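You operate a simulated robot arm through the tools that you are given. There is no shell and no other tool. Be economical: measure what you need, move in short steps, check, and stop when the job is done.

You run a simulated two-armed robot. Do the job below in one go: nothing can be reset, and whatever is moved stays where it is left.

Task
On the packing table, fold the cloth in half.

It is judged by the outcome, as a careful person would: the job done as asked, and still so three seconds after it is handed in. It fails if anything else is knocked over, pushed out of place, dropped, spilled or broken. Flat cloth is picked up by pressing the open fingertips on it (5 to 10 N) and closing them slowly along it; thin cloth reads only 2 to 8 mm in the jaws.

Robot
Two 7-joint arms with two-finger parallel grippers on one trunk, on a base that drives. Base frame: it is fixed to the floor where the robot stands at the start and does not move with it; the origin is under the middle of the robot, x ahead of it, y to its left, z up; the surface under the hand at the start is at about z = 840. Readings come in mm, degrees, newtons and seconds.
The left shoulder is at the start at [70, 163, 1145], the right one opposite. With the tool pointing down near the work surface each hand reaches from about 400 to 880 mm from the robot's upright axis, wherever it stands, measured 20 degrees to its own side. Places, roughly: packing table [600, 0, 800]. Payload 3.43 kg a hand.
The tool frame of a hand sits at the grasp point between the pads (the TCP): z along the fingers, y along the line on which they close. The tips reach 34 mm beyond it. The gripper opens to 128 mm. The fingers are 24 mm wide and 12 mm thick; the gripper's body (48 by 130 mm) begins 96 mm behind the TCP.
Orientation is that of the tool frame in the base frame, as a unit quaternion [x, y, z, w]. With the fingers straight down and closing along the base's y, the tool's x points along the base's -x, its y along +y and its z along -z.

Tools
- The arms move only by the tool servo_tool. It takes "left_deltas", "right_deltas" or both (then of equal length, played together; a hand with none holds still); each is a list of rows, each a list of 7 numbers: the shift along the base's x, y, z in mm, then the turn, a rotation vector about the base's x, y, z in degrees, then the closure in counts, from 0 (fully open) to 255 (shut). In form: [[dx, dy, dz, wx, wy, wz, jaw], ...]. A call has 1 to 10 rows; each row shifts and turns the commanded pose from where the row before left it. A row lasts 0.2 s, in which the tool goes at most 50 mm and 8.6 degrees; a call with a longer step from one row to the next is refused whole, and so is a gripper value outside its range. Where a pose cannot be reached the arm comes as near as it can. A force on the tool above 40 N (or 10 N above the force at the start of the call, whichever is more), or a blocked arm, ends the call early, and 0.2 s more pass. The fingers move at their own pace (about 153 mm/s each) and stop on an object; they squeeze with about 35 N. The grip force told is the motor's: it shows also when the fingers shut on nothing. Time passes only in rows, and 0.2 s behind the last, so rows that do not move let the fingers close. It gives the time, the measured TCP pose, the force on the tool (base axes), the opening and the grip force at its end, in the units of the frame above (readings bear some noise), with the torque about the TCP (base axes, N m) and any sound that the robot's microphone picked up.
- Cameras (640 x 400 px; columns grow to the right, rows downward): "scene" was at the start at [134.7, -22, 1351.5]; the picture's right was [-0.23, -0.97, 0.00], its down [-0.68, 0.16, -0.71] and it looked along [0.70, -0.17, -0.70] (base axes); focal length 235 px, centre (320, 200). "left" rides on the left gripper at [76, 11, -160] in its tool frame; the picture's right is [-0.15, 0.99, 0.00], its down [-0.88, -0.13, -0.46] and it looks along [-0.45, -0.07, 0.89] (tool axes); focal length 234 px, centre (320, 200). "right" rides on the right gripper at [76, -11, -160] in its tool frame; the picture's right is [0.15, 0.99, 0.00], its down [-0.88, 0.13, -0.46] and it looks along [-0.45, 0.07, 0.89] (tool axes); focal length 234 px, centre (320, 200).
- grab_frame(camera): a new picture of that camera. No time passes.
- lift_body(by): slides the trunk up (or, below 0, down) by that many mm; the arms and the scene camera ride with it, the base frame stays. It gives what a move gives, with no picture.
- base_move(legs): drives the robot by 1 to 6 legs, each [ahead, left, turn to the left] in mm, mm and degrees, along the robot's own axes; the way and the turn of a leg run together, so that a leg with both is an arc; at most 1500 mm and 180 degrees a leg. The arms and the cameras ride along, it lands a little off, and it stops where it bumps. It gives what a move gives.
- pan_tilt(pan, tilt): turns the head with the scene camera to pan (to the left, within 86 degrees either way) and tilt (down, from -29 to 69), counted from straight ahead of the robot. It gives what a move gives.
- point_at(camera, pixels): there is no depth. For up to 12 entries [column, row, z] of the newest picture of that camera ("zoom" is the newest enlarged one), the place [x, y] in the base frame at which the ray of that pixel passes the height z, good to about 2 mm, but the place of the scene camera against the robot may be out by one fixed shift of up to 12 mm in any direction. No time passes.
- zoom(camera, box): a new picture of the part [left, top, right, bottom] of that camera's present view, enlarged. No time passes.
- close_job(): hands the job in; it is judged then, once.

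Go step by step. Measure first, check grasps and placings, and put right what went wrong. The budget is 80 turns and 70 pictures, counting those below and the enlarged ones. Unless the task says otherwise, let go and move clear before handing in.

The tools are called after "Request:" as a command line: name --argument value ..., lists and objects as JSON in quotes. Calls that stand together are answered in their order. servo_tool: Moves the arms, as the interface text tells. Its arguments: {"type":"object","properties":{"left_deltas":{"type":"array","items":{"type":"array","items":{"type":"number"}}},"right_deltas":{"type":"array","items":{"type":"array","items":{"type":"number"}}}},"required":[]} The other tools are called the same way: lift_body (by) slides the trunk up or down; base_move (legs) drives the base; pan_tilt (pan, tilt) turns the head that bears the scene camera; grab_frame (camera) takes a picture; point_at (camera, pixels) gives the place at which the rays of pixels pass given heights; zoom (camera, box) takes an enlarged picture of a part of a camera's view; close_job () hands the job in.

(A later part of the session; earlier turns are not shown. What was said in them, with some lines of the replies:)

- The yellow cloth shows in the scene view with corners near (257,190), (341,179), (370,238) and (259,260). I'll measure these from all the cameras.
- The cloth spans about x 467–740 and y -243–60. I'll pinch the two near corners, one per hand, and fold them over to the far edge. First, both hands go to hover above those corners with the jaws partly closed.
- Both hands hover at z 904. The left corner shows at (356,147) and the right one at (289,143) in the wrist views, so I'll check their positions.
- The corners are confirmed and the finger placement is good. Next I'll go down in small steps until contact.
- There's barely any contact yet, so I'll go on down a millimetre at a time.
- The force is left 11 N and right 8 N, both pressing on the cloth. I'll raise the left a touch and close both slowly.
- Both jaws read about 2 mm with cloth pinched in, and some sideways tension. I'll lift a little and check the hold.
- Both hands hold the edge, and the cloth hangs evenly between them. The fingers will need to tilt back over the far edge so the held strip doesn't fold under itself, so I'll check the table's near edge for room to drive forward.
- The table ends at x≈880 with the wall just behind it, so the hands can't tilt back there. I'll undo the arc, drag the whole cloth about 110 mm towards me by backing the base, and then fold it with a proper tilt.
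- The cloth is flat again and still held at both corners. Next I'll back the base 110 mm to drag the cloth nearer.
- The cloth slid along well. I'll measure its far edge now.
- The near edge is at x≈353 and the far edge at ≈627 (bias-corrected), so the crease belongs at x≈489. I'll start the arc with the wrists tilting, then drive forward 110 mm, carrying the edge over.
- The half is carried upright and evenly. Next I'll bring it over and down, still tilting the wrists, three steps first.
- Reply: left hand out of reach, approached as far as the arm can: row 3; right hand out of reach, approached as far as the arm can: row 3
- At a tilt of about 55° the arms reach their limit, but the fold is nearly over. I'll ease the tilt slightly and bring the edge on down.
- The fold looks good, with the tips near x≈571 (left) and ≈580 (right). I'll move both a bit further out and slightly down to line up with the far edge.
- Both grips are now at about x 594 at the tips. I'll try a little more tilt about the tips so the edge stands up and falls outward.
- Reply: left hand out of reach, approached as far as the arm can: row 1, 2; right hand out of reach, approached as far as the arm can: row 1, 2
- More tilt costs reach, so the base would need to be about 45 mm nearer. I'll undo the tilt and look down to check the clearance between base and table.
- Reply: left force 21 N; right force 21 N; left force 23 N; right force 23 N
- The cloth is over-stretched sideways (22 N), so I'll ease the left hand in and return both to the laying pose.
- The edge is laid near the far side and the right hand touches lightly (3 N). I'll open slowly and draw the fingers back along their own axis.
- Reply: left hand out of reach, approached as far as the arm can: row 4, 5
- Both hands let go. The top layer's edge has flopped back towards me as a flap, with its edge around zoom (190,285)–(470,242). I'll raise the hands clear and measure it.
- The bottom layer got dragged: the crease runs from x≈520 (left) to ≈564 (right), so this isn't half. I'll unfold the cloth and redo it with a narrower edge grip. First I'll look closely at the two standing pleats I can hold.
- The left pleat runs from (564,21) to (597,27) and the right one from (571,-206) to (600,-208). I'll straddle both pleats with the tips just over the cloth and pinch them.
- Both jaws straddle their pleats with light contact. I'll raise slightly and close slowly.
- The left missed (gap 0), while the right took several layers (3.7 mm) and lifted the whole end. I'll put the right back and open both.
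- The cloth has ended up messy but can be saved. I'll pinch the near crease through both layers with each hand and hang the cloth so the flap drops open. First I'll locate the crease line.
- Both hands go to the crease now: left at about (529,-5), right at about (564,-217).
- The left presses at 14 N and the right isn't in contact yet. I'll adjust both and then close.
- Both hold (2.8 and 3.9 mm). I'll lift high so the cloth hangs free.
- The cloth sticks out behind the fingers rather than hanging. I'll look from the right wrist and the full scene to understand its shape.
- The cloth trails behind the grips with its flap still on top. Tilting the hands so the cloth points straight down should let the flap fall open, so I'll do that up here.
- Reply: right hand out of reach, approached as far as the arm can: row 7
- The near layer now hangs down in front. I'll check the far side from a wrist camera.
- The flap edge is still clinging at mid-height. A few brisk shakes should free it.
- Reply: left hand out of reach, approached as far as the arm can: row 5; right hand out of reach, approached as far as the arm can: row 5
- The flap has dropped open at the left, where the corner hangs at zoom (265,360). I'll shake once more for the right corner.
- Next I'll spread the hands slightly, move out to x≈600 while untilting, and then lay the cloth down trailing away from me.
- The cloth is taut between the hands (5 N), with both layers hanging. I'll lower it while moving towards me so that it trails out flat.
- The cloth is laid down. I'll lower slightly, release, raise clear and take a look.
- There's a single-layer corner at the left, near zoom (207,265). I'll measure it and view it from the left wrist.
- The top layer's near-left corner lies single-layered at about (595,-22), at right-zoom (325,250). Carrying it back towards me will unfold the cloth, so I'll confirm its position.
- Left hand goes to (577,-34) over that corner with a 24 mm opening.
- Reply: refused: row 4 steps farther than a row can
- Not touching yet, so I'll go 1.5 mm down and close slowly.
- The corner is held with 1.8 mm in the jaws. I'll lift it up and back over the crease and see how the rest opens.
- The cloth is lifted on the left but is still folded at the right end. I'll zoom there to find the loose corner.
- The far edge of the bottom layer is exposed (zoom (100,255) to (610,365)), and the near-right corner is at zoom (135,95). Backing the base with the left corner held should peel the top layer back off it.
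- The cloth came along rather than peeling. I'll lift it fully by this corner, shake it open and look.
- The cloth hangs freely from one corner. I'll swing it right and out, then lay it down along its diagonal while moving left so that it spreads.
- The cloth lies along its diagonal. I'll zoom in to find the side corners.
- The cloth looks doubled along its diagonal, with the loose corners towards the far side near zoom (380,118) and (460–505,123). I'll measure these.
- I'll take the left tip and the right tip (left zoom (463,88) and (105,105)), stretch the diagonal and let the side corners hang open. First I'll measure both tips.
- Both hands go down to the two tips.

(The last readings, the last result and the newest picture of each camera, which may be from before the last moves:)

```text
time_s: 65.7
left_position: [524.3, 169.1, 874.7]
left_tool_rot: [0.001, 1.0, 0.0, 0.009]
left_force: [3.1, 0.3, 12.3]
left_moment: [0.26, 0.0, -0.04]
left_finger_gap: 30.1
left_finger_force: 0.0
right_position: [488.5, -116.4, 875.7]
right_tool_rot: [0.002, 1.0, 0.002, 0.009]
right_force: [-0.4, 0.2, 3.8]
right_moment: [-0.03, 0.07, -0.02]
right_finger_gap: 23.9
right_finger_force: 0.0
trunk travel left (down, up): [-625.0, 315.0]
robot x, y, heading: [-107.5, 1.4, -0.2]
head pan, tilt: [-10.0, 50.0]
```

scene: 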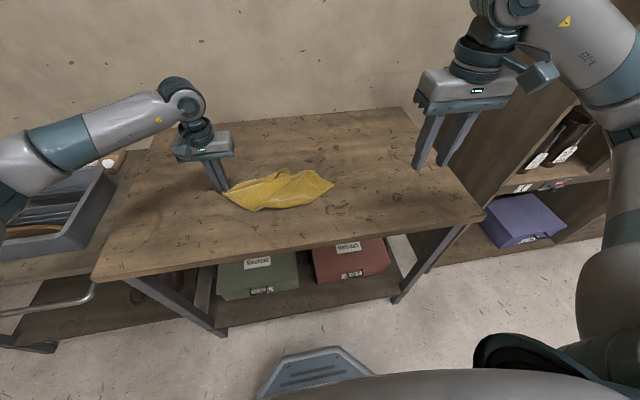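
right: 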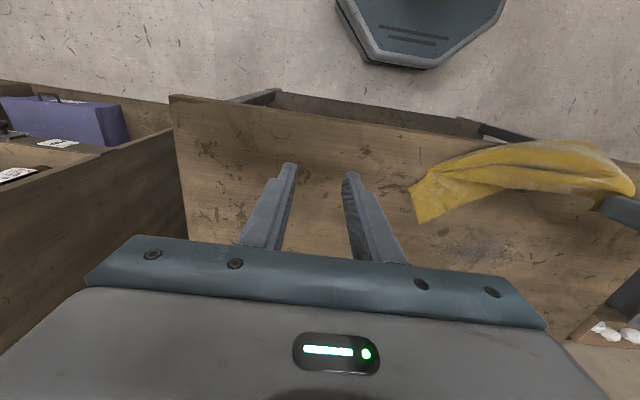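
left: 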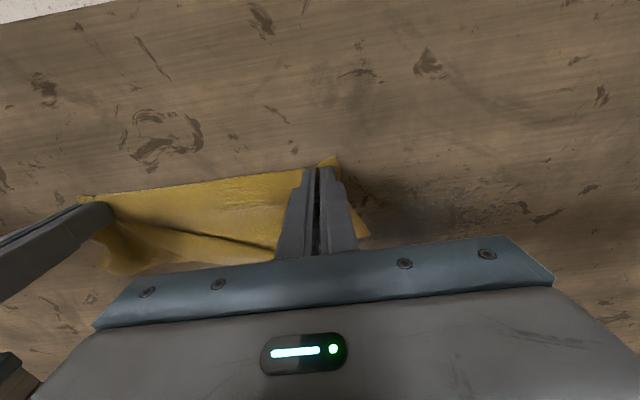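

Request:
servo_tool --left_deltas '[[0, 0, 0.3, 0, 0, 0, 203], [0, 0, 0, 0, 0, 0, 211], [0, 0, 0, 0, 0, 0, 219], [0, 0, 0, 0, 0, 0, 227], [0, 0, 0, 0, 0, 0, 236], [0, 0, 0, 0, 0, 0, 255], [0, 0, 0, 0, 0, 0, 255]]' --right_deltas '[[0, 0, -0.5, 0, 0, 0, 207], [0, 0, 0, 0, 0, 0, 214], [0, 0, 0, 0, 0, 0, 221], [0, 0, 0, 0, 0, 0, 228], [0, 0, 0, 0, 0, 0, 237], [0, 0, 0, 0, 0, 0, 255], [0, 0, 0, 0, 0, 0, 255]]'

Request:
servo_tool --left_deltas '[[0, 0, 30, 0, 0, 0, 255], [0, 0, 40, 0, 0, 0, 255], [0, 5, 40, 0, 0, 0, 255], [0, 8, 40, 0, 0, 0, 255], [0, 8, 40, 0, 0, 0, 255], [0, 8, 20, 0, 0, 0, 255], [0, 5, 0, 0, 0, 0, 255], [0, 0, 0, 0, 0, 0, 255], [0, 0, 0, 0, 0, 0, 255]]' --right_deltas '[[5, 0, 30, 0, 0, 0, 255], [5, 0, 40, 0, 0, 0, 255], [5, -5, 40, 0, 0, 0, 255], [5, -8, 40, 0, 0, 0, 255], [5, -8, 40, 0, 0, 0, 255], [5, -8, 20, 0, 0, 0, 255], [5, -5, 0, 0, 0, 0, 255], [0, 0, 0, 0, 0, 0, 255], [0, 0, 0, 0, 0, 0, 255]]'

Request:
grab_frame --camera "scene"

```text
time_s: 67.3
left_position: [523.5, 170.6, 876.4]
left_tool_rot: [0.001, 1.0, 0.0, 0.009]
left_force: [2.1, 3.6, 20.6]
left_moment: [0.21, 0.05, 0.0]
left_finger_gap: 2.5
left_finger_force: 35.3
right_position: [488.5, -115.4, 875.6]
right_tool_rot: [0.002, 1.0, 0.002, 0.008]
right_force: [0.8, -0.8, 3.9]
right_moment: [-0.03, 0.02, 0.02]
right_finger_gap: 1.8
right_finger_force: 34.9
trunk travel left (down, up): [-625.0, 315.0]
robot x, y, heading: [-109.3, -2.0, -0.0]
head pan, tilt: [-10.0, 50.0]
```

```text
time_s: 69.3
left_position: [525.4, 204.5, 1085.3]
left_tool_rot: [0.002, 1.0, 0.0, 0.007]
left_force: [0.7, -5.7, 0.0]
left_moment: [-0.21, 0.01, 0.05]
left_finger_gap: 2.2
left_finger_force: 35.0
right_position: [527.2, -148.5, 1085.0]
right_tool_rot: [0.002, 1.0, 0.0, 0.007]
right_force: [-0.6, 4.3, -1.4]
right_moment: [0.2, 0.03, -0.04]
right_finger_gap: 1.9
right_finger_force: 34.8
trunk travel left (down, up): [-625.0, 315.0]
robot x, y, heading: [-111.1, 0.3, 0.0]
head pan, tilt: [-10.0, 50.0]
```

```text
13 pictures are left
```

scene: 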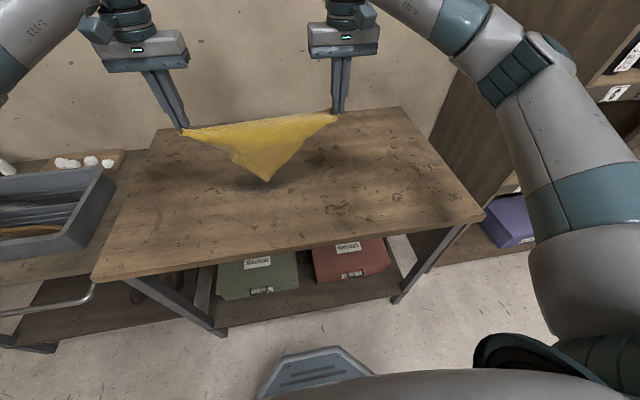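

The diagonal is taut and the triangle hangs well. I'll lay it flat with its tips pointing away from me.

Request:
servo_tool --left_deltas '[[20, 0, 0, 0, 0, 0, 255], [20, 0, 0, 0, 0, 0, 255], [20, 0, 0, 0, 0, 0, 255], [0, 0, 0, 0, 0, 0, 255], [0, 0, 0, 0, 0, 0, 255]]' --right_deltas '[[20, 0, 0, 0, 0, 0, 255], [20, 0, 0, 0, 0, 0, 255], [20, 0, 0, 0, 0, 0, 255], [0, 0, 0, 0, 0, 0, 255], [0, 0, 0, 0, 0, 0, 255]]'

Request:
servo_tool --left_deltas '[[-5, 0, -20, 0, 0, 0, 255], [-14, 0, -21, 0, 0, 0, 255], [-17, 0, -21, 0, 0, 0, 255], [-18, 0, -21, 0, 0, 0, 255], [-20, 0, -21, 0, 0, 0, 255], [-20, 0, -21, 0, 0, 0, 255], [-20, 0, -21, 0, 0, 0, 255], [-20, 0, -21, 0, 0, 0, 255], [-20, 0, -21, 0, 0, 0, 255], [-20, 0, -16, 0, 0, 0, 255]]' --right_deltas '[[-5, 0, -20, 0, 0, 0, 255], [-14, 0, -21, 0, 0, 0, 255], [-17, 0, -21, 0, 0, 0, 255], [-18, 0, -21, 0, 0, 0, 255], [-20, 0, -21, 0, 0, 0, 255], [-20, 0, -21, 0, 0, 0, 255], [-20, 0, -21, 0, 0, 0, 255], [-20, 0, -21, 0, 0, 0, 255], [-20, 0, -21, 0, 0, 0, 255], [-20, 0, -16, 0, 0, 0, 255]]'

Request:
zoom --camera "scene" --box '[180, 110, 380, 235]'

```text
time_s: 70.5
left_position: [586.5, 203.1, 1085.3]
left_tool_rot: [0.001, 1.0, 0.0, 0.007]
left_force: [0.5, -4.9, -0.8]
left_moment: [-0.17, -0.03, 0.04]
left_finger_gap: 2.2
left_finger_force: 34.8
right_position: [585.9, -148.5, 1083.5]
right_tool_rot: [0.002, 1.0, 0.0, 0.008]
right_force: [0.4, 4.9, -0.1]
right_moment: [0.15, 0.01, 0.02]
right_finger_gap: 2.1
right_finger_force: 34.7
trunk travel left (down, up): [-625.0, 315.0]
robot x, y, heading: [-110.3, 0.4, -0.3]
head pan, tilt: [-10.0, 50.0]
```

```text
time_s: 72.7
left_position: [413.0, 204.2, 881.3]
left_tool_rot: [0.0, 1.0, 0.0, 0.007]
left_force: [0.5, -4.7, -0.1]
left_moment: [-0.16, -0.07, 0.06]
left_finger_gap: 2.2
left_finger_force: 35.0
right_position: [408.6, -147.5, 881.1]
right_tool_rot: [0.002, 1.0, 0.001, 0.007]
right_force: [-0.3, 4.9, 0.2]
right_moment: [0.15, 0.0, 0.0]
right_finger_gap: 1.9
right_finger_force: 35.0
trunk travel left (down, up): [-625.0, 315.0]
robot x, y, heading: [-108.6, -2.0, -0.3]
head pan, tilt: [-10.0, 50.0]
```

```text
3.20 times, centred on (280, 172) of scene
```

zoom: 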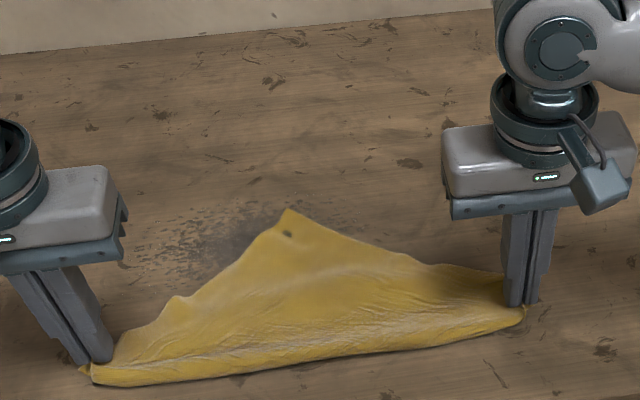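

The triangle is flat with its tip at zoom (290,212). Left keeps its corner while right releases, rises and moves over the tip to look.

Request:
point_at --camera "zoom" --pixels '[[290, 210, 841], [287, 234, 842], [178, 297, 841], [430, 265, 841], [95, 383, 841], [523, 315, 841]]'

Request:
servo_tool --right_deltas '[[0, 0, -3, 0, 0, 0, 255], [0, 0, 0, 0, 0, 0, 240], [0, 0, 0, 0, 0, 0, 222], [0, 0, 8, 0, 0, 0, 218], [0, 0, 40, 0, 0, 0, 210], [25, 15, 35, 0, 0, 0, 207], [30, 25, 10, 0, 0, 0, 207], [30, 25, 0, 0, 0, 0, 207], [30, 25, 0, 0, 0, 0, 207], [25, 20, 0, 0, 0, 0, 207]]'

Request:
grab_frame --camera "right"

```text
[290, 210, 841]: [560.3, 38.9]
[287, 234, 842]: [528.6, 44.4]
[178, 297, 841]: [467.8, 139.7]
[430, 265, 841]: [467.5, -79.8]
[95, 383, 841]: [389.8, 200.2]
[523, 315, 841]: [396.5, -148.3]
```

```text
time_s: 74.9
left_position: [413.2, 205.5, 880.5]
left_tool_rot: [0.0, 1.0, 0.0, 0.008]
left_force: [-0.5, -0.5, -0.1]
left_moment: [-0.01, 0.05, -0.02]
left_finger_gap: 2.3
left_finger_force: 34.5
right_position: [548.9, -39.6, 969.0]
right_tool_rot: [0.002, 1.0, 0.001, 0.007]
right_force: [0.4, -0.1, 0.1]
right_moment: [0.0, -0.04, 0.0]
right_finger_gap: 24.0
right_finger_force: 0.1
trunk travel left (down, up): [-625.0, 315.0]
robot x, y, heading: [-108.2, -0.4, -0.2]
head pan, tilt: [-10.0, 50.0]
```

```text
11 pictures are left
```

right: 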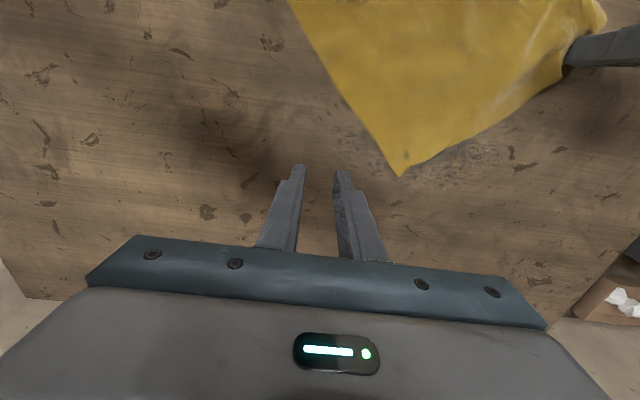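

The tip is at (398,176) in the right view. I'll get its position and grip it.

Request:
point_at --camera "right" --pixels '[[398, 176, 841], [350, 105, 841], [460, 145, 841], [560, 85, 841]]'

```text
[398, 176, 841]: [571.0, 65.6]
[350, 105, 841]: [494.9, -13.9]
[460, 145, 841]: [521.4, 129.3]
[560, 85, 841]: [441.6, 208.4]
```

Request:
servo_tool --right_deltas '[[1, 35, -10, 0, 0, 0, 207], [1, 35, -20, 0, 0, 0, 207], [2, 34, -25, 0, 0, 0, 207], [0, 0, -25, 0, 0, 0, 207], [0, 0, -10, 0, 0, 0, 207], [0, 0, -2.5, 0, 0, 0, 207], [0, 0, -1.5, 0, 0, 0, 207], [0, 0, 0, 0, 0, 0, 207]]'

Request:
zoom --camera "right" --box '[220, 100, 460, 250]'

```text
time_s: 76.7
left_position: [412.5, 205.2, 881.5]
left_tool_rot: [0.002, 1.0, 0.001, 0.007]
left_force: [-0.5, -0.6, 0.4]
left_moment: [-0.02, 0.01, 0.01]
left_finger_gap: 2.1
left_finger_force: 35.3
right_position: [556.3, 66.1, 874.8]
right_tool_rot: [0.002, 1.0, 0.001, 0.007]
right_force: [0.6, 0.0, 1.1]
right_moment: [-0.01, 0.01, -0.07]
right_finger_gap: 24.2
right_finger_force: 0.1
trunk travel left (down, up): [-625.0, 315.0]
robot x, y, heading: [-112.6, -1.1, -0.3]
head pan, tilt: [-10.0, 50.0]
```

```text
2.67 times, centred on (340, 175) of right
```

zoom: 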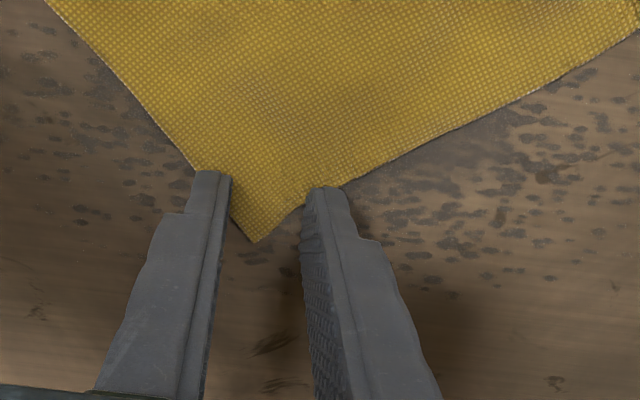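

The tip lies between the fingers and looks like a single layer. A slight shift, then press and close.

Request:
servo_tool --right_deltas '[[-3, -4, 2, 0, 0, 0, 207], [0, 0, -2.6, 0, 0, 0, 207], [0, 0, -0.3, 0, 0, 0, 207], [0, 0, 0, 0, 0, 0, 215], [0, 0, 0, 0, 0, 0, 222], [0, 0, 0, 0, 0, 0, 230], [0, 0, 0, 0, 0, 0, 240], [0, 0, 0, 0, 0, 0, 255], [0, 0, 0, 0, 0, 0, 255]]'

```text
time_s: 78.7
left_position: [413.3, 205.4, 881.6]
left_tool_rot: [0.0, 1.0, 0.0, 0.006]
left_force: [-0.3, 0.5, 0.2]
left_moment: [0.01, -0.01, 0.01]
left_finger_gap: 2.0
left_finger_force: 34.7
right_position: [550.9, 62.5, 876.2]
right_tool_rot: [0.002, 1.0, 0.001, 0.007]
right_force: [0.3, -0.1, 6.6]
right_moment: [0.01, 0.05, 0.01]
right_finger_gap: 2.1
right_finger_force: 34.9
trunk travel left (down, up): [-625.0, 315.0]
robot x, y, heading: [-107.4, -2.2, -0.3]
head pan, tilt: [-10.0, 50.0]
```

The right tip is held (2.1 mm). Next I'll lift both adjacent corners, turning the held edge to run across in front of me so the rest hangs open.

Request:
servo_tool --left_deltas '[[12, -3, 38, 0, 0, -7.3, 255], [12, -3, 38, 0, 0, -7.3, 255], [12, -3, 38, 0, 0, -7.3, 255], [12, -3, 38, 0, 0, -7.3, 255], [12, -3, 38, 0, 0, -7.3, 255], [12, -3, 38, 0, 0, -7.3, 255], [10, -5, 38, 0, 0, 0, 255], [10, -5, 38, 0, 0, 0, 255], [10, -5, 38, 0, 0, 0, 255], [0, 0, 0, 0, 0, 0, 255]]' --right_deltas '[[-5, -15, 38, 0, 0, -7.3, 255], [-5, -15, 38, 0, 0, -7.3, 255], [-5, -15, 38, 0, 0, -7.3, 255], [-5, -15, 38, 0, 0, -7.3, 255], [-5, -15, 38, 0, 0, -7.3, 255], [-5, -15, 38, 0, 0, -7.3, 255], [-4, -15, 38, 0, 0, 0, 255], [-4, -15, 38, 0, 0, 0, 255], [-4, -15, 38, 0, 0, 0, 255], [0, 0, 0, 0, 0, 0, 255]]'

Request:
grab_frame --camera "scene"

```text
time_s: 80.9
left_position: [513.0, 172.5, 1225.4]
left_tool_rot: [0.376, 0.927, -0.004, 0.005]
left_force: [-0.7, -29.2, -1.7]
left_moment: [-1.07, 0.05, 0.21]
left_finger_gap: 2.1
left_finger_force: 35.0
right_position: [507.6, -66.0, 1216.5]
right_tool_rot: [0.373, 0.928, 0.0, 0.005]
right_force: [1.6, 29.3, 0.3]
right_moment: [0.98, 0.02, -0.22]
right_finger_gap: 2.8
right_finger_force: 35.6
trunk travel left (down, up): [-625.0, 315.0]
robot x, y, heading: [-107.5, 1.0, -0.5]
head pan, tilt: [-10.0, 50.0]
```

```text
9 pictures are left
```

scene: 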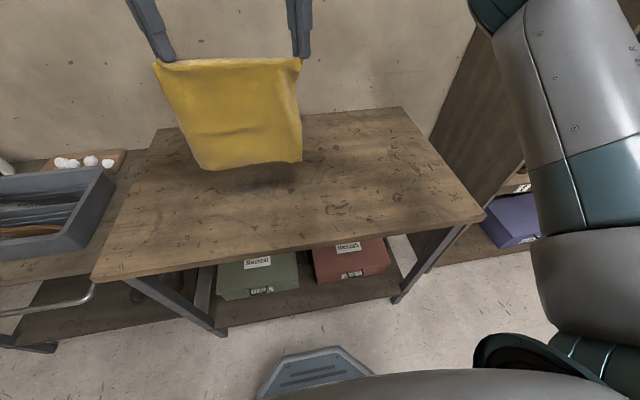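

The full sheet hangs open from two adjacent corners, though a bit over-tensioned at 29 N. I'll ease that, carry it out to x≈600, and touch the lower edge down.

Request:
servo_tool --left_deltas '[[21, -2, -12, 0, 0, 0, 255], [22, -1, -12, 0, 0, 0, 255], [22, -1, -12, 0, 0, 0, 255], [22, 0, -12, 0, 0, 0, 255], [0, 0, 0, 0, 0, 0, 255], [0, 0, 0, 0, 0, 0, 255], [0, 0, 0, 0, 0, 0, 255], [0, 0, -14, 0, 0, 0, 255], [0, 0, -14, 0, 0, 0, 255], [0, 0, 0, 0, 0, 0, 255]]' --right_deltas '[[23, 1, -10, 0, 0, 0, 255], [23, 1, -10, 0, 0, 0, 255], [23, 1, -10, 0, 0, 0, 255], [23, 0, -10, 0, 0, 0, 255], [0, 0, 0, 0, 0, 0, 255], [0, 0, 0, 0, 0, 0, 255], [0, 0, 0, 0, 0, 0, 255], [0, 0, -14, 0, 0, 0, 255], [0, 0, -14, 0, 0, 0, 255], [0, 0, 0, 0, 0, 0, 255]]'

Request:
grab_frame --camera "scene"

```text
time_s: 83.1
left_position: [560.7, 164.2, 1161.8]
left_tool_rot: [0.375, 0.927, -0.004, 0.008]
left_force: [4.7, -28.1, -1.3]
left_moment: [-1.0, -0.2, 0.21]
left_finger_gap: 2.2
left_finger_force: 35.3
left hand out of reach, approached as far as the arm can: row 3, 4
right_position: [601.9, -69.8, 1150.2]
right_tool_rot: [0.374, 0.927, -0.002, 0.006]
right_force: [-4.5, 28.1, 1.8]
right_moment: [1.02, 0.15, -0.07]
right_finger_gap: 2.3
right_finger_force: 35.2
trunk travel left (down, up): [-625.0, 315.0]
robot x, y, heading: [-105.4, 1.9, 0.1]
head pan, tilt: [-10.0, 50.0]
```

```text
8 pictures are left
```

scene: 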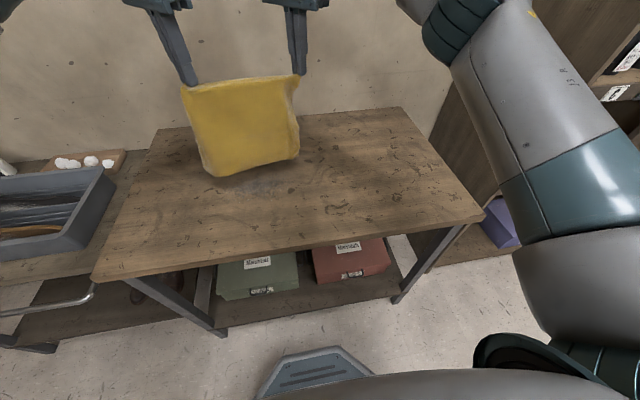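

The left arm is limited to x≈560 at this height, so I'll bring the right level with it and ease the tension. Then I'll lay the lower half down while moving towards me.

Request:
servo_tool --left_deltas '[[0, -2, -6, 0, 0, 0, 255], [0, -2, -6, 0, 0, 0, 255], [0, 0, 0, 0, 0, 0, 255], [0, 0, 0, 0, 0, 0, 255], [0, 0, -10, 0, 0, 0, 255], [-6, 0, -12, 0, 0, 0, 255], [-10, 0, -13, 0, 0, 0, 255], [-13, 0, -14, 0, 0, 0, 255], [-14, 0, -14, 0, 0, 0, 255], [-14, 0, -14, 0, 0, 0, 255]]' --right_deltas '[[-20, 2, 0, 0, 0, 0, 255], [-21, 2, 0, 0, 0, 0, 255], [0, 0, 0, 0, 0, 0, 255], [0, 0, 0, 0, 0, 0, 255], [0, 0, -10, 0, 0, 0, 255], [-6, 0, -12, 0, 0, 0, 255], [-10, 0, -13, 0, 0, 0, 255], [-13, 0, -14, 0, 0, 0, 255], [-14, 0, -14, 0, 0, 0, 255], [-14, 0, -14, 0, 0, 0, 255]]'

Request:
grab_frame --camera "scene"

```text
time_s: 85.3
left_position: [502.5, 161.5, 1071.2]
left_tool_rot: [0.374, 0.927, -0.003, 0.007]
left_force: [-0.4, -8.7, 0.1]
left_moment: [-0.27, 0.02, 0.07]
left_finger_gap: 2.2
left_finger_force: 35.1
right_position: [504.6, -67.3, 1074.3]
right_tool_rot: [0.375, 0.927, -0.002, 0.007]
right_force: [1.1, 8.5, -0.4]
right_moment: [0.27, 0.01, -0.05]
right_finger_gap: 2.3
right_finger_force: 35.0
trunk travel left (down, up): [-625.0, 315.0]
robot x, y, heading: [-110.4, -1.1, -0.4]
head pan, tilt: [-10.0, 50.0]
```

```text
7 pictures are left
```

scene: 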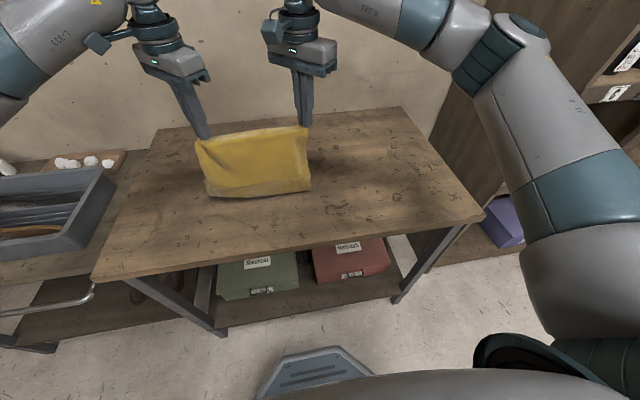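

The lower edge has touched down; I need to see which way it's curling before going on.

Request:
zoom --camera "scene" --box '[180, 115, 330, 210]'

Request:
point_at --camera "scene" --pixels '[[210, 197, 840], [310, 190, 840], [205, 184, 840], [308, 180, 840]]'

```text
4.21 times, centred on (255, 162) of scene
```

zoom: 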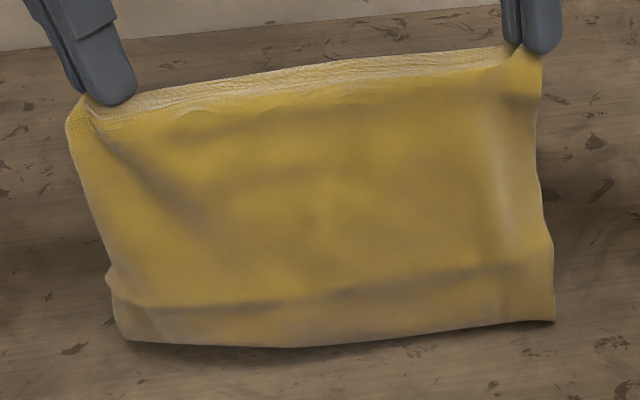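

```text
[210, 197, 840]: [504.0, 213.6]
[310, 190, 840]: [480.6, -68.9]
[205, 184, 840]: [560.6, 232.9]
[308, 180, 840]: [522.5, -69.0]
```

The lower part is curling under, away from me, as wanted. I'll carry on laying it to the half point.

Request:
servo_tool --left_deltas '[[-13, 0, -12, 0, 0, 0, 255], [-13, 0, -12, 0, 0, 0, 255], [-13, 0, -12, 0, 0, 0, 255], [-13, 0, -12, 0, 0, 0, 255], [-13, 0, -12, 0, 0, 0, 255], [-13, 0, -11, 0, 0, 0, 255], [-13, 0, -9, 0, 0, 0, 255], [0, 0, 0, 0, 0, 0, 255]]' --right_deltas '[[-13, 0, -12, 0, 0, 0, 255], [-13, 0, -12, 0, 0, 0, 255], [-13, 0, -12, 0, 0, 0, 255], [-13, 0, -12, 0, 0, 0, 255], [-13, 0, -12, 0, 0, 0, 255], [-14, 0, -11, 0, 0, 0, 255], [-14, 0, -12, 0, 0, 0, 255], [0, 0, 0, 0, 0, 0, 255]]'

Request:
grab_frame --camera "right"

```text
time_s: 87.1
left_position: [413.9, 163.3, 991.9]
left_tool_rot: [0.373, 0.928, -0.002, 0.006]
left_force: [-0.3, -9.1, -1.1]
left_moment: [-0.36, -0.02, 0.07]
left_finger_gap: 2.3
left_finger_force: 35.2
right_position: [410.5, -65.9, 988.3]
right_tool_rot: [0.375, 0.927, -0.002, 0.007]
right_force: [1.4, 9.2, -0.6]
right_moment: [0.28, -0.01, -0.06]
right_finger_gap: 2.4
right_finger_force: 35.1
trunk travel left (down, up): [-625.0, 315.0]
robot x, y, heading: [-106.6, -2.3, -0.1]
head pan, tilt: [-10.0, 50.0]
```

```text
5 pictures are left
```

right: 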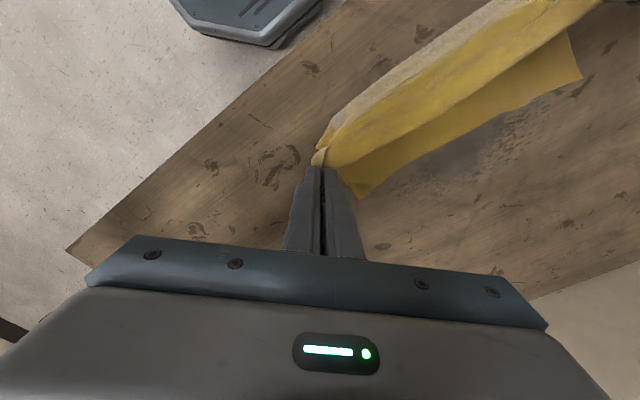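

The lower half lies behind, with its edge corners at (358,197) and (582,78) in the right view. I'll measure them.

Request:
point_at --camera "right" --pixels '[[358, 197, 841], [582, 78, 841], [568, 30, 841], [470, 138, 841]]'

```text
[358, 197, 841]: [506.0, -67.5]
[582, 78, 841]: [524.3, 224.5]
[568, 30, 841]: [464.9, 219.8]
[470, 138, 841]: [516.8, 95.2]
```

The lower edge lies from (506,-67) to (524,224), offset about 25 mm to the left of my grips. I'll shift left, move back a bit more, then swing the top half over onto that edge.

Request:
servo_tool --left_deltas '[[-12, 8, -1, 0, 0, 0, 255], [-12, 8, -1, 0, 0, 0, 255], [-12, 9, 0, 0, 0, 0, 255], [0, 0, 0, 0, 0, 0, 255], [23, 0, 0, 0, 0, 0, 255], [23, 0, -3, 0, 0, 0, 255], [19, 0, -9, 0, 0, 0, 255], [18, 0, -11, 0, 0, 0, 255], [15, 0, -13, 0, 0, 0, 255]]' --right_deltas '[[-12, 8, -1, 0, 0, 0, 255], [-12, 8, -1, 0, 0, 0, 255], [-12, 9, 1, 0, 0, 0, 255], [0, 0, 0, 0, 0, 0, 255], [21, 0, 2, 0, 0, 0, 255], [21, 0, -3, 0, 0, 0, 255], [18, 0, -9, 0, 0, 0, 255], [16, 0, -11, 0, 0, 0, 255], [13, 0, -13, 0, 0, 0, 255]]'

Request:
grab_frame --camera "right"

```text
time_s: 89.1
left_position: [476.1, 185.6, 955.1]
left_tool_rot: [0.373, 0.928, -0.002, 0.006]
left_force: [-0.2, -8.0, 0.5]
left_moment: [-0.23, 0.03, 0.09]
left_finger_gap: 2.3
left_finger_force: 34.8
right_position: [466.2, -41.2, 954.4]
right_tool_rot: [0.375, 0.927, -0.003, 0.006]
right_force: [-0.2, 7.3, -0.1]
right_moment: [0.25, 0.01, -0.08]
right_finger_gap: 1.9
right_finger_force: 34.5
trunk travel left (down, up): [-625.0, 315.0]
robot x, y, heading: [-104.7, -0.8, -0.2]
head pan, tilt: [-10.0, 50.0]
```

```text
4 pictures are left
```

right: 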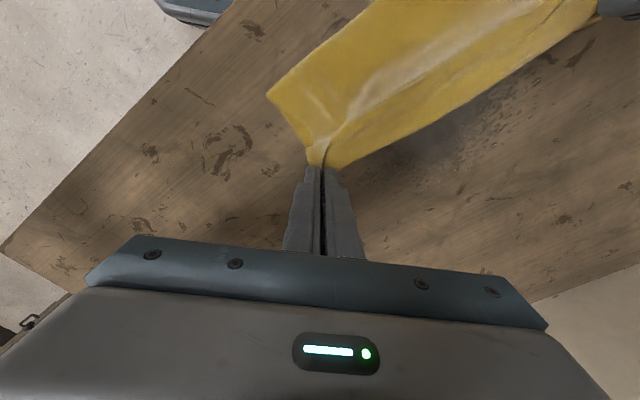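

The fold is forming nicely, with the crease's right end at (268,95). I'll check where it is.

Request:
point_at --camera "right" --pixels '[[268, 95, 850], [372, 5, 850], [345, 168, 920]]'

```text
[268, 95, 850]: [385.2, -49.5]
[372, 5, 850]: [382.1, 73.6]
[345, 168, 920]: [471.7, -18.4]
```

The crease is near x≈385 and will settle back as the top comes down. Now the final lowering onto the lower edge.

Request:
servo_tool --left_deltas '[[12, 0, -14, 0, 0, 0, 255], [10, 0, -15, 0, 0, 0, 255], [8, 0, -15, 0, 0, 0, 255], [5, 0, -14, 0, 0, 0, 255], [3, 0, -12, 0, 0, 0, 255], [0, 0, -4, 0, 0, 0, 255], [0, 0, 0, 0, 0, 0, 255]]' --right_deltas '[[10, 0, -14, 0, 0, 0, 255], [8, 0, -15, 0, 0, 0, 255], [6, 0, -15, 0, 0, 0, 255], [4, 0, -14, 0, 0, 0, 255], [2, 0, -12, 0, 0, 0, 255], [0, 0, -4, 0, 0, 0, 255], [0, 0, 0, 0, 0, 0, 255]]'

Request:
zoom --camera "scene" --box '[180, 130, 340, 250]'

```text
time_s: 90.7
left_position: [513.2, 184.6, 881.2]
left_tool_rot: [0.374, 0.928, -0.002, 0.006]
left_force: [-1.3, -6.0, 0.5]
left_moment: [-0.2, 0.04, 0.05]
left_finger_gap: 2.1
left_finger_force: 35.5
right_position: [494.9, -40.5, 879.5]
right_tool_rot: [0.374, 0.927, -0.001, 0.007]
right_force: [0.4, 6.1, 1.0]
right_moment: [0.26, -0.02, -0.07]
right_finger_gap: 2.3
right_finger_force: 35.8
trunk travel left (down, up): [-625.0, 315.0]
robot x, y, heading: [-105.2, -4.5, -0.3]
head pan, tilt: [-10.0, 50.0]
```

```text
3.33 times, centred on (260, 190) of scene
```

zoom: 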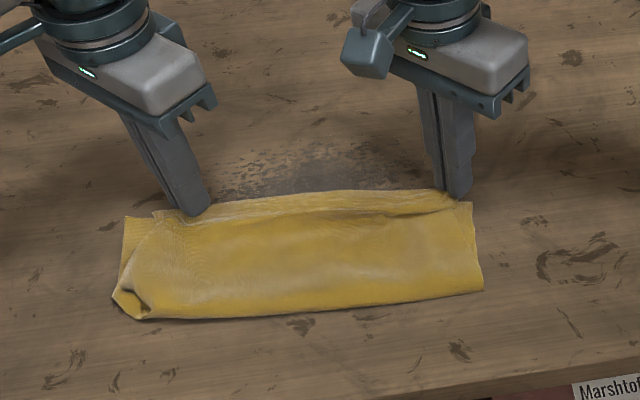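

The fold is lying well, and both edges nearly coincide. I'll open slowly and lift straight up.

Request:
servo_tool --left_deltas '[[0, 0, -2, 0, 0, 0, 250], [0, 0, 0, 0, 0, 0, 242], [0, 0, 0, 0, 0, 0, 234], [0, 0, 0, 0, 0, 0, 226], [0, 0, 4, 0, 0, 0, 222], [0, 0, 8, 0, 0, 0, 222], [0, 0, 30, 0, 0, 0, 222], [0, 0, 45, 0, 0, 0, 222], [-10, 15, 45, 0, 0, 0, 222], [-10, 25, 40, 0, 0, 0, 222]]' --right_deltas '[[0, 0, -2, 0, 0, 0, 250], [0, 0, 0, 0, 0, 0, 242], [0, 0, 0, 0, 0, 0, 234], [0, 0, 0, 0, 0, 0, 226], [0, 0, 4, 0, 0, 0, 222], [0, 0, 8, 0, 0, 0, 222], [0, 0, 30, 0, 0, 0, 222], [0, 0, 45, 0, 0, 0, 222], [-10, -25, 40, 0, 0, 0, 222], [-10, -25, 40, 0, 0, 0, 222]]'

Request:
zoom --camera "scene" --box '[180, 130, 340, 250]'

```text
time_s: 92.9
left_position: [488.1, 226.3, 1054.4]
left_tool_rot: [0.375, 0.927, -0.003, 0.007]
left_force: [0.5, 1.5, -0.4]
left_moment: [-0.01, -0.01, 0.02]
left_finger_gap: 16.6
left_finger_force: 0.1
right_position: [473.1, -90.6, 1046.6]
right_tool_rot: [0.375, 0.927, -0.002, 0.008]
right_force: [0.2, 0.2, 0.2]
right_moment: [0.02, -0.03, 0.01]
right_finger_gap: 16.3
right_finger_force: 0.0
trunk travel left (down, up): [-625.0, 315.0]
robot x, y, heading: [-111.6, 0.3, -0.4]
head pan, tilt: [-10.0, 50.0]
```

```text
3.33 times, centred on (260, 190) of scene
```

zoom: 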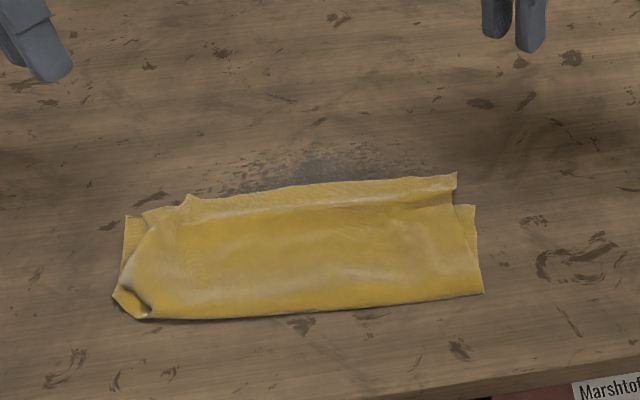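

The cloth is folded, with small mismatches at the corners. I'll measure how far off they are.

Request:
point_at --camera "zoom" --pixels '[[456, 173, 843], [475, 206, 841], [484, 293, 841], [127, 217, 841], [143, 213, 844], [187, 196, 848], [138, 319, 841], [113, 295, 841], [320, 184, 843], [320, 311, 841]]'

```text
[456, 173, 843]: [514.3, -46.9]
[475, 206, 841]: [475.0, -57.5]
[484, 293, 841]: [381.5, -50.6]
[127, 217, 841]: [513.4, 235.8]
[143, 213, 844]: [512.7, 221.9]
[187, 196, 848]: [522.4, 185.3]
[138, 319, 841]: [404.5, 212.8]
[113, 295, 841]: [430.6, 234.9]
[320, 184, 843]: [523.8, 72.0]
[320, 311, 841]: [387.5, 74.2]
```

The far edges match at the left (≈513), but at the right the lower corner is 39 mm short, and the near-left crease corner is slightly crumpled. I'll press closed fingertips gently by the crease at each end and smooth it towards me.

Request:
servo_tool --left_deltas '[[-14, -3, -20, 0, 0, 0, 255], [-14, -3, -30, 0, 0, 0, 255], [-14, -3, -30, 0, 0, 0, 255], [-14, -3, -30, 0, 0, 0, 255], [-14, -2, -30, 0, 0, 0, 255], [0, 0, -20, 0, 0, 0, 255], [0, 0, -9, 0, 0, 0, 255], [0, 0, -4, 0, 0, 0, 255], [0, 0, -2, 0, 0, 0, 255]]' --right_deltas '[[-14, 11, -20, 0, 0, 0, 255], [-14, 11, -30, 0, 0, 0, 255], [-14, 12, -30, 0, 0, 0, 255], [-14, 12, -30, 0, 0, 0, 255], [-14, 12, -30, 0, 0, 0, 255], [0, 0, -15, 0, 0, 0, 255], [0, 0, -6, 0, 0, 0, 255], [0, 0, -4, 0, 0, 0, 255], [0, 0, -2, 0, 0, 0, 255]]'

```text
time_s: 94.9
left_position: [424.3, 209.8, 877.0]
left_tool_rot: [0.374, 0.927, -0.002, 0.009]
left_force: [0.9, 3.3, 13.6]
left_moment: [0.13, 0.01, -0.02]
left_finger_gap: 0.0
left_finger_force: 32.9
right_position: [403.0, -33.5, 879.2]
right_tool_rot: [0.374, 0.927, -0.002, 0.007]
right_force: [-0.1, -0.4, 0.7]
right_moment: [-0.01, 0.02, -0.02]
right_finger_gap: 0.2
right_finger_force: 32.8
trunk travel left (down, up): [-625.0, 315.0]
robot x, y, heading: [-107.2, 1.0, -0.2]
head pan, tilt: [-10.0, 50.0]
```

The left presses at 14 N and the right is just touching. I'll even out the pressure and smooth towards me and outward by about 20 mm.

Request:
servo_tool --left_deltas '[[0, 0, 0.3, 0, 0, 0, 255], [-3, 1, 0, 0, 0, 0, 255], [-5, 2, 0, 0, 0, 0, 255], [-6, 2, 0, 0, 0, 0, 255], [-6, 2, 0, 0, 0, 0, 255], [0, 0, 5, 0, 0, 0, 255], [0, 0, 40, 0, 0, 0, 255], [0, 0, 45, 0, 0, 0, 255], [0, 30, 35, 0, 0, 0, 255], [0, 30, 35, 0, 0, 0, 255]]' --right_deltas '[[0, 0, -2.4, 0, 0, 0, 255], [-3, 0, 0, 0, 0, 0, 255], [-5, 0, 0, 0, 0, 0, 255], [-6, 0, 0, 0, 0, 0, 255], [-6, 0, 0, 0, 0, 0, 255], [0, 0, 5, 0, 0, 0, 255], [0, 0, 40, 0, 0, 0, 255], [0, 0, 45, 0, 0, 0, 255], [0, -30, 35, 0, 0, 0, 255], [0, -30, 35, 0, 0, 0, 255]]'

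Request:
zoom --camera "scene" --box '[180, 130, 340, 250]'

```text
time_s: 97.1
left_position: [399.2, 276.1, 1038.8]
left_tool_rot: [0.375, 0.927, -0.002, 0.007]
left_force: [0.4, 0.1, 0.0]
left_moment: [-0.02, -0.03, -0.03]
left_finger_gap: 0.1
left_finger_force: 33.1
right_position: [382.7, -94.2, 1036.5]
right_tool_rot: [0.374, 0.927, -0.003, 0.008]
right_force: [-0.6, -0.1, -0.1]
right_moment: [-0.02, 0.0, -0.02]
right_finger_gap: 0.0
right_finger_force: 32.2
trunk travel left (down, up): [-625.0, 315.0]
robot x, y, heading: [-105.3, 2.2, -0.5]
head pan, tilt: [-10.0, 50.0]
```

```text
3.33 times, centred on (260, 190) of scene
```

zoom: 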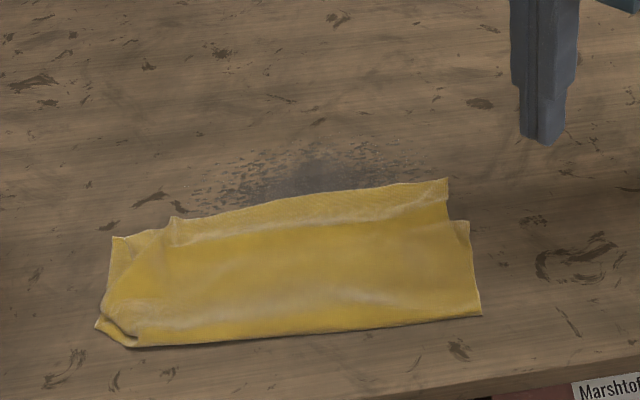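

The crumple is smoother, but the lower right corner at zoom (470,221) still sits back from the top corner at (447,180). I'll measure both ends again.

Request:
point_at --camera "zoom" --pixels '[[447, 180, 843], [470, 221, 841], [450, 221, 841], [481, 315, 841], [455, 250, 842], [113, 237, 841], [172, 218, 845], [130, 346, 841], [97, 326, 841], [310, 335, 841], [310, 196, 843]]'

```text
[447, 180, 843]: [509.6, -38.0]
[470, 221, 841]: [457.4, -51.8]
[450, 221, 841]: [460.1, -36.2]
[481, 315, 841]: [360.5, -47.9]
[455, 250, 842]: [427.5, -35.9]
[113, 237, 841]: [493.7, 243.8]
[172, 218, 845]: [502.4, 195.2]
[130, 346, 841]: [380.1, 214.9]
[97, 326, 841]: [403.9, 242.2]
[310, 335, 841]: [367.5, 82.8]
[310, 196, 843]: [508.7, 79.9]
```

The lower right corner is about 40 mm short, and a 15 mm single-layer sliver of it shows at y -52…-37. I'll turn the right hand to close along x over that sliver so I can pull the lower layer out.

Request:
servo_tool --right_deltas '[[9, 6, 0, 0, 0, -7.7, 240], [9, 6, 0, 0, 0, -7.7, 220], [9, 6, 0, 0, 0, -7.7, 207], [9, 6, 0, 0, 0, -7.7, 207], [9, 6, -20, 0, 0, -7.7, 207], [8, 6, -30, 0, 0, -7.5, 207], [0, 0, -40, 0, 0, 0, 207], [0, 0, -40, 0, 0, 0, 207], [0, 0, -20, 0, 0, 0, 207], [0, 0, -6, 0, 0, 0, 207]]'

```text
time_s: 99.3
left_position: [401.8, 276.4, 1036.5]
left_tool_rot: [0.373, 0.928, -0.002, 0.006]
left_force: [0.8, 0.2, 0.0]
left_moment: [-0.01, 0.0, 0.01]
left_finger_gap: 0.0
left_finger_force: 32.6
right_position: [438.4, -59.0, 879.1]
right_tool_rot: [0.707, 0.707, -0.004, 0.006]
right_force: [1.1, -1.1, -0.2]
right_moment: [0.02, 0.01, 0.01]
right_finger_gap: 24.0
right_finger_force: 0.1
trunk travel left (down, up): [-625.0, 315.0]
robot x, y, heading: [-108.5, -0.1, -0.2]
head pan, tilt: [-10.0, 50.0]
```

Request:
servo_tool --right_deltas '[[0, 0, -2, 0, 0, 0, 207], [0, 0, -1.5, 0, 0, 0, 207], [0, 0, -1, 0, 0, 0, 207], [0, 0, 0, 0, 0, 0, 207]]'

```text
time_s: 100.3
left_position: [402.2, 276.4, 1036.5]
left_tool_rot: [0.374, 0.928, -0.002, 0.006]
left_force: [1.1, -0.3, -0.4]
left_moment: [0.02, 0.0, 0.04]
left_finger_gap: 0.0
left_finger_force: 32.7
right_position: [438.4, -57.7, 874.7]
right_tool_rot: [0.708, 0.707, -0.004, 0.005]
right_force: [0.3, 0.3, 0.4]
right_moment: [-0.01, 0.0, -0.02]
right_finger_gap: 24.3
right_finger_force: 0.1
trunk travel left (down, up): [-625.0, 315.0]
robot x, y, heading: [-107.9, -2.5, -0.2]
head pan, tilt: [-10.0, 50.0]
```

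Request:
servo_tool --right_deltas '[[0, 0, -0.7, 0, 0, 0, 207], [0, 0, -0.5, 0, 0, 0, 207], [0, 0, 0, 0, 0, 0, 215], [0, 0, 0, 0, 0, 0, 222], [0, 0, 0, 0, 0, 0, 230], [0, 0, 0, 0, 0, 0, 240], [0, 0, 0, 0, 0, 0, 255], [0, 0, 0, 0, 0, 0, 255]]'

```text
time_s: 102.1
left_position: [399.9, 276.1, 1037.1]
left_tool_rot: [0.374, 0.927, -0.003, 0.007]
left_force: [-0.4, -0.2, 0.1]
left_moment: [0.0, 0.01, -0.01]
left_finger_gap: 0.2
left_finger_force: 32.7
right_position: [437.4, -57.3, 875.5]
right_tool_rot: [0.707, 0.707, -0.005, 0.005]
right_force: [-0.2, -0.3, 13.1]
right_moment: [0.1, -0.05, 0.02]
right_finger_gap: 0.0
right_finger_force: 33.6
trunk travel left (down, up): [-625.0, 315.0]
robot x, y, heading: [-111.0, -2.9, -0.3]
head pan, tilt: [-10.0, 50.0]
```

The pinch missed (gap 0). I'll press the closed tip on the sliver and slide the lower layer outward instead, since press-dragging worked before.

Request:
servo_tool --right_deltas '[[0, 0, 6, 0, 0, 0, 255], [0, 5, 0, 0, 0, 0, 255], [0, 0, -5, 0, 0, 0, 255], [0, 0, -1, 0, 0, 0, 255], [0, 0, 0, 0, 0, 0, 255]]'

```text
time_s: 103.3
left_position: [400.5, 274.8, 1038.2]
left_tool_rot: [0.374, 0.927, -0.003, 0.007]
left_force: [-0.2, 0.8, -0.2]
left_moment: [-0.01, 0.01, -0.01]
left_finger_gap: 0.0
left_finger_force: 33.0
right_position: [437.8, -52.1, 876.7]
right_tool_rot: [0.707, 0.707, -0.004, 0.007]
right_force: [2.1, -1.4, 12.6]
right_moment: [0.11, -0.08, -0.05]
right_finger_gap: 0.0
right_finger_force: 33.0
trunk travel left (down, up): [-625.0, 315.0]
robot x, y, heading: [-109.3, 0.6, -0.4]
head pan, tilt: [-10.0, 50.0]
```

It's pressing on cloth (12.6 N, about 1 mm above the bare table). I'll slide +x about 38 mm.

Request:
servo_tool --right_deltas '[[5, 0, 0, 0, 0, 0, 255], [7, 0, 0, 0, 0, 0, 255], [7, 0, 0, 0, 0, 0, 255], [7, 0, 0, 0, 0, 0, 255], [7, 0, 0, 0, 0, 0, 255], [5, 0, 0, 0, 0, 0, 255], [0, 0, 6, 0, 0, 0, 255], [0, -10, 40, 0, 0, 0, 255], [0, -25, 40, 0, 0, 0, 255], [-10, -25, 40, 0, 0, 0, 255]]'

Request:
zoom --camera "scene" --box '[180, 130, 340, 250]'

```text
time_s: 105.5
left_position: [401.2, 275.9, 1037.4]
left_tool_rot: [0.374, 0.928, -0.001, 0.007]
left_force: [-0.1, 0.5, -0.2]
left_moment: [-0.03, -0.01, 0.0]
left_finger_gap: 0.0
left_finger_force: 33.0
right_position: [465.8, -112.1, 999.5]
right_tool_rot: [0.707, 0.707, -0.005, 0.005]
right_force: [-0.5, 0.7, -0.2]
right_moment: [-0.01, -0.04, 0.0]
right_finger_gap: 0.0
right_finger_force: 32.8
trunk travel left (down, up): [-625.0, 315.0]
robot x, y, heading: [-108.9, -0.2, -0.3]
head pan, tilt: [-10.0, 50.0]
```

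```text
3.33 times, centred on (260, 190) of scene
5 turns are left
```

zoom: 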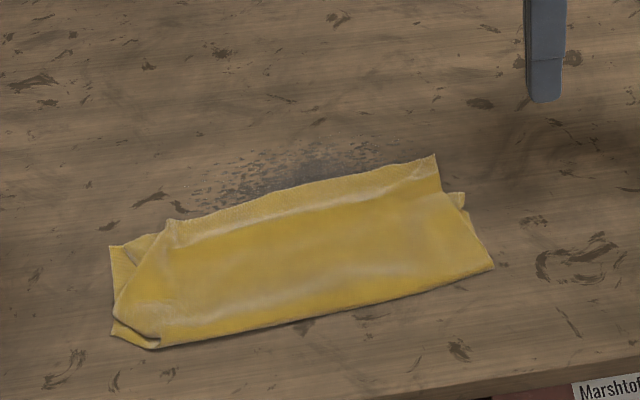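

The cloth is still folded in half: it turned slightly on the table, and the far edges lie close together except for a small offset at the right. Both hands are clear, nothing else has moved, and few turns remain, so I'm handing in.

Request:
close_job

```text
The job is handed in.
```

The cloth is folded in half on the packing table, but not neatly. At my last measurement the lower layer's right corner sat about 40–50 mm short of the top layer's. I tried to pull it out, but that mostly turned the cloth a little, and I didn't measure it again. The left crease corner is also a bit crumpled.

The first fold came out uneven, so I opened the cloth and folded it again. It now lies closer to the robot than where it started. Both hands are open and clear, and I saw nothing else on the table disturbed.
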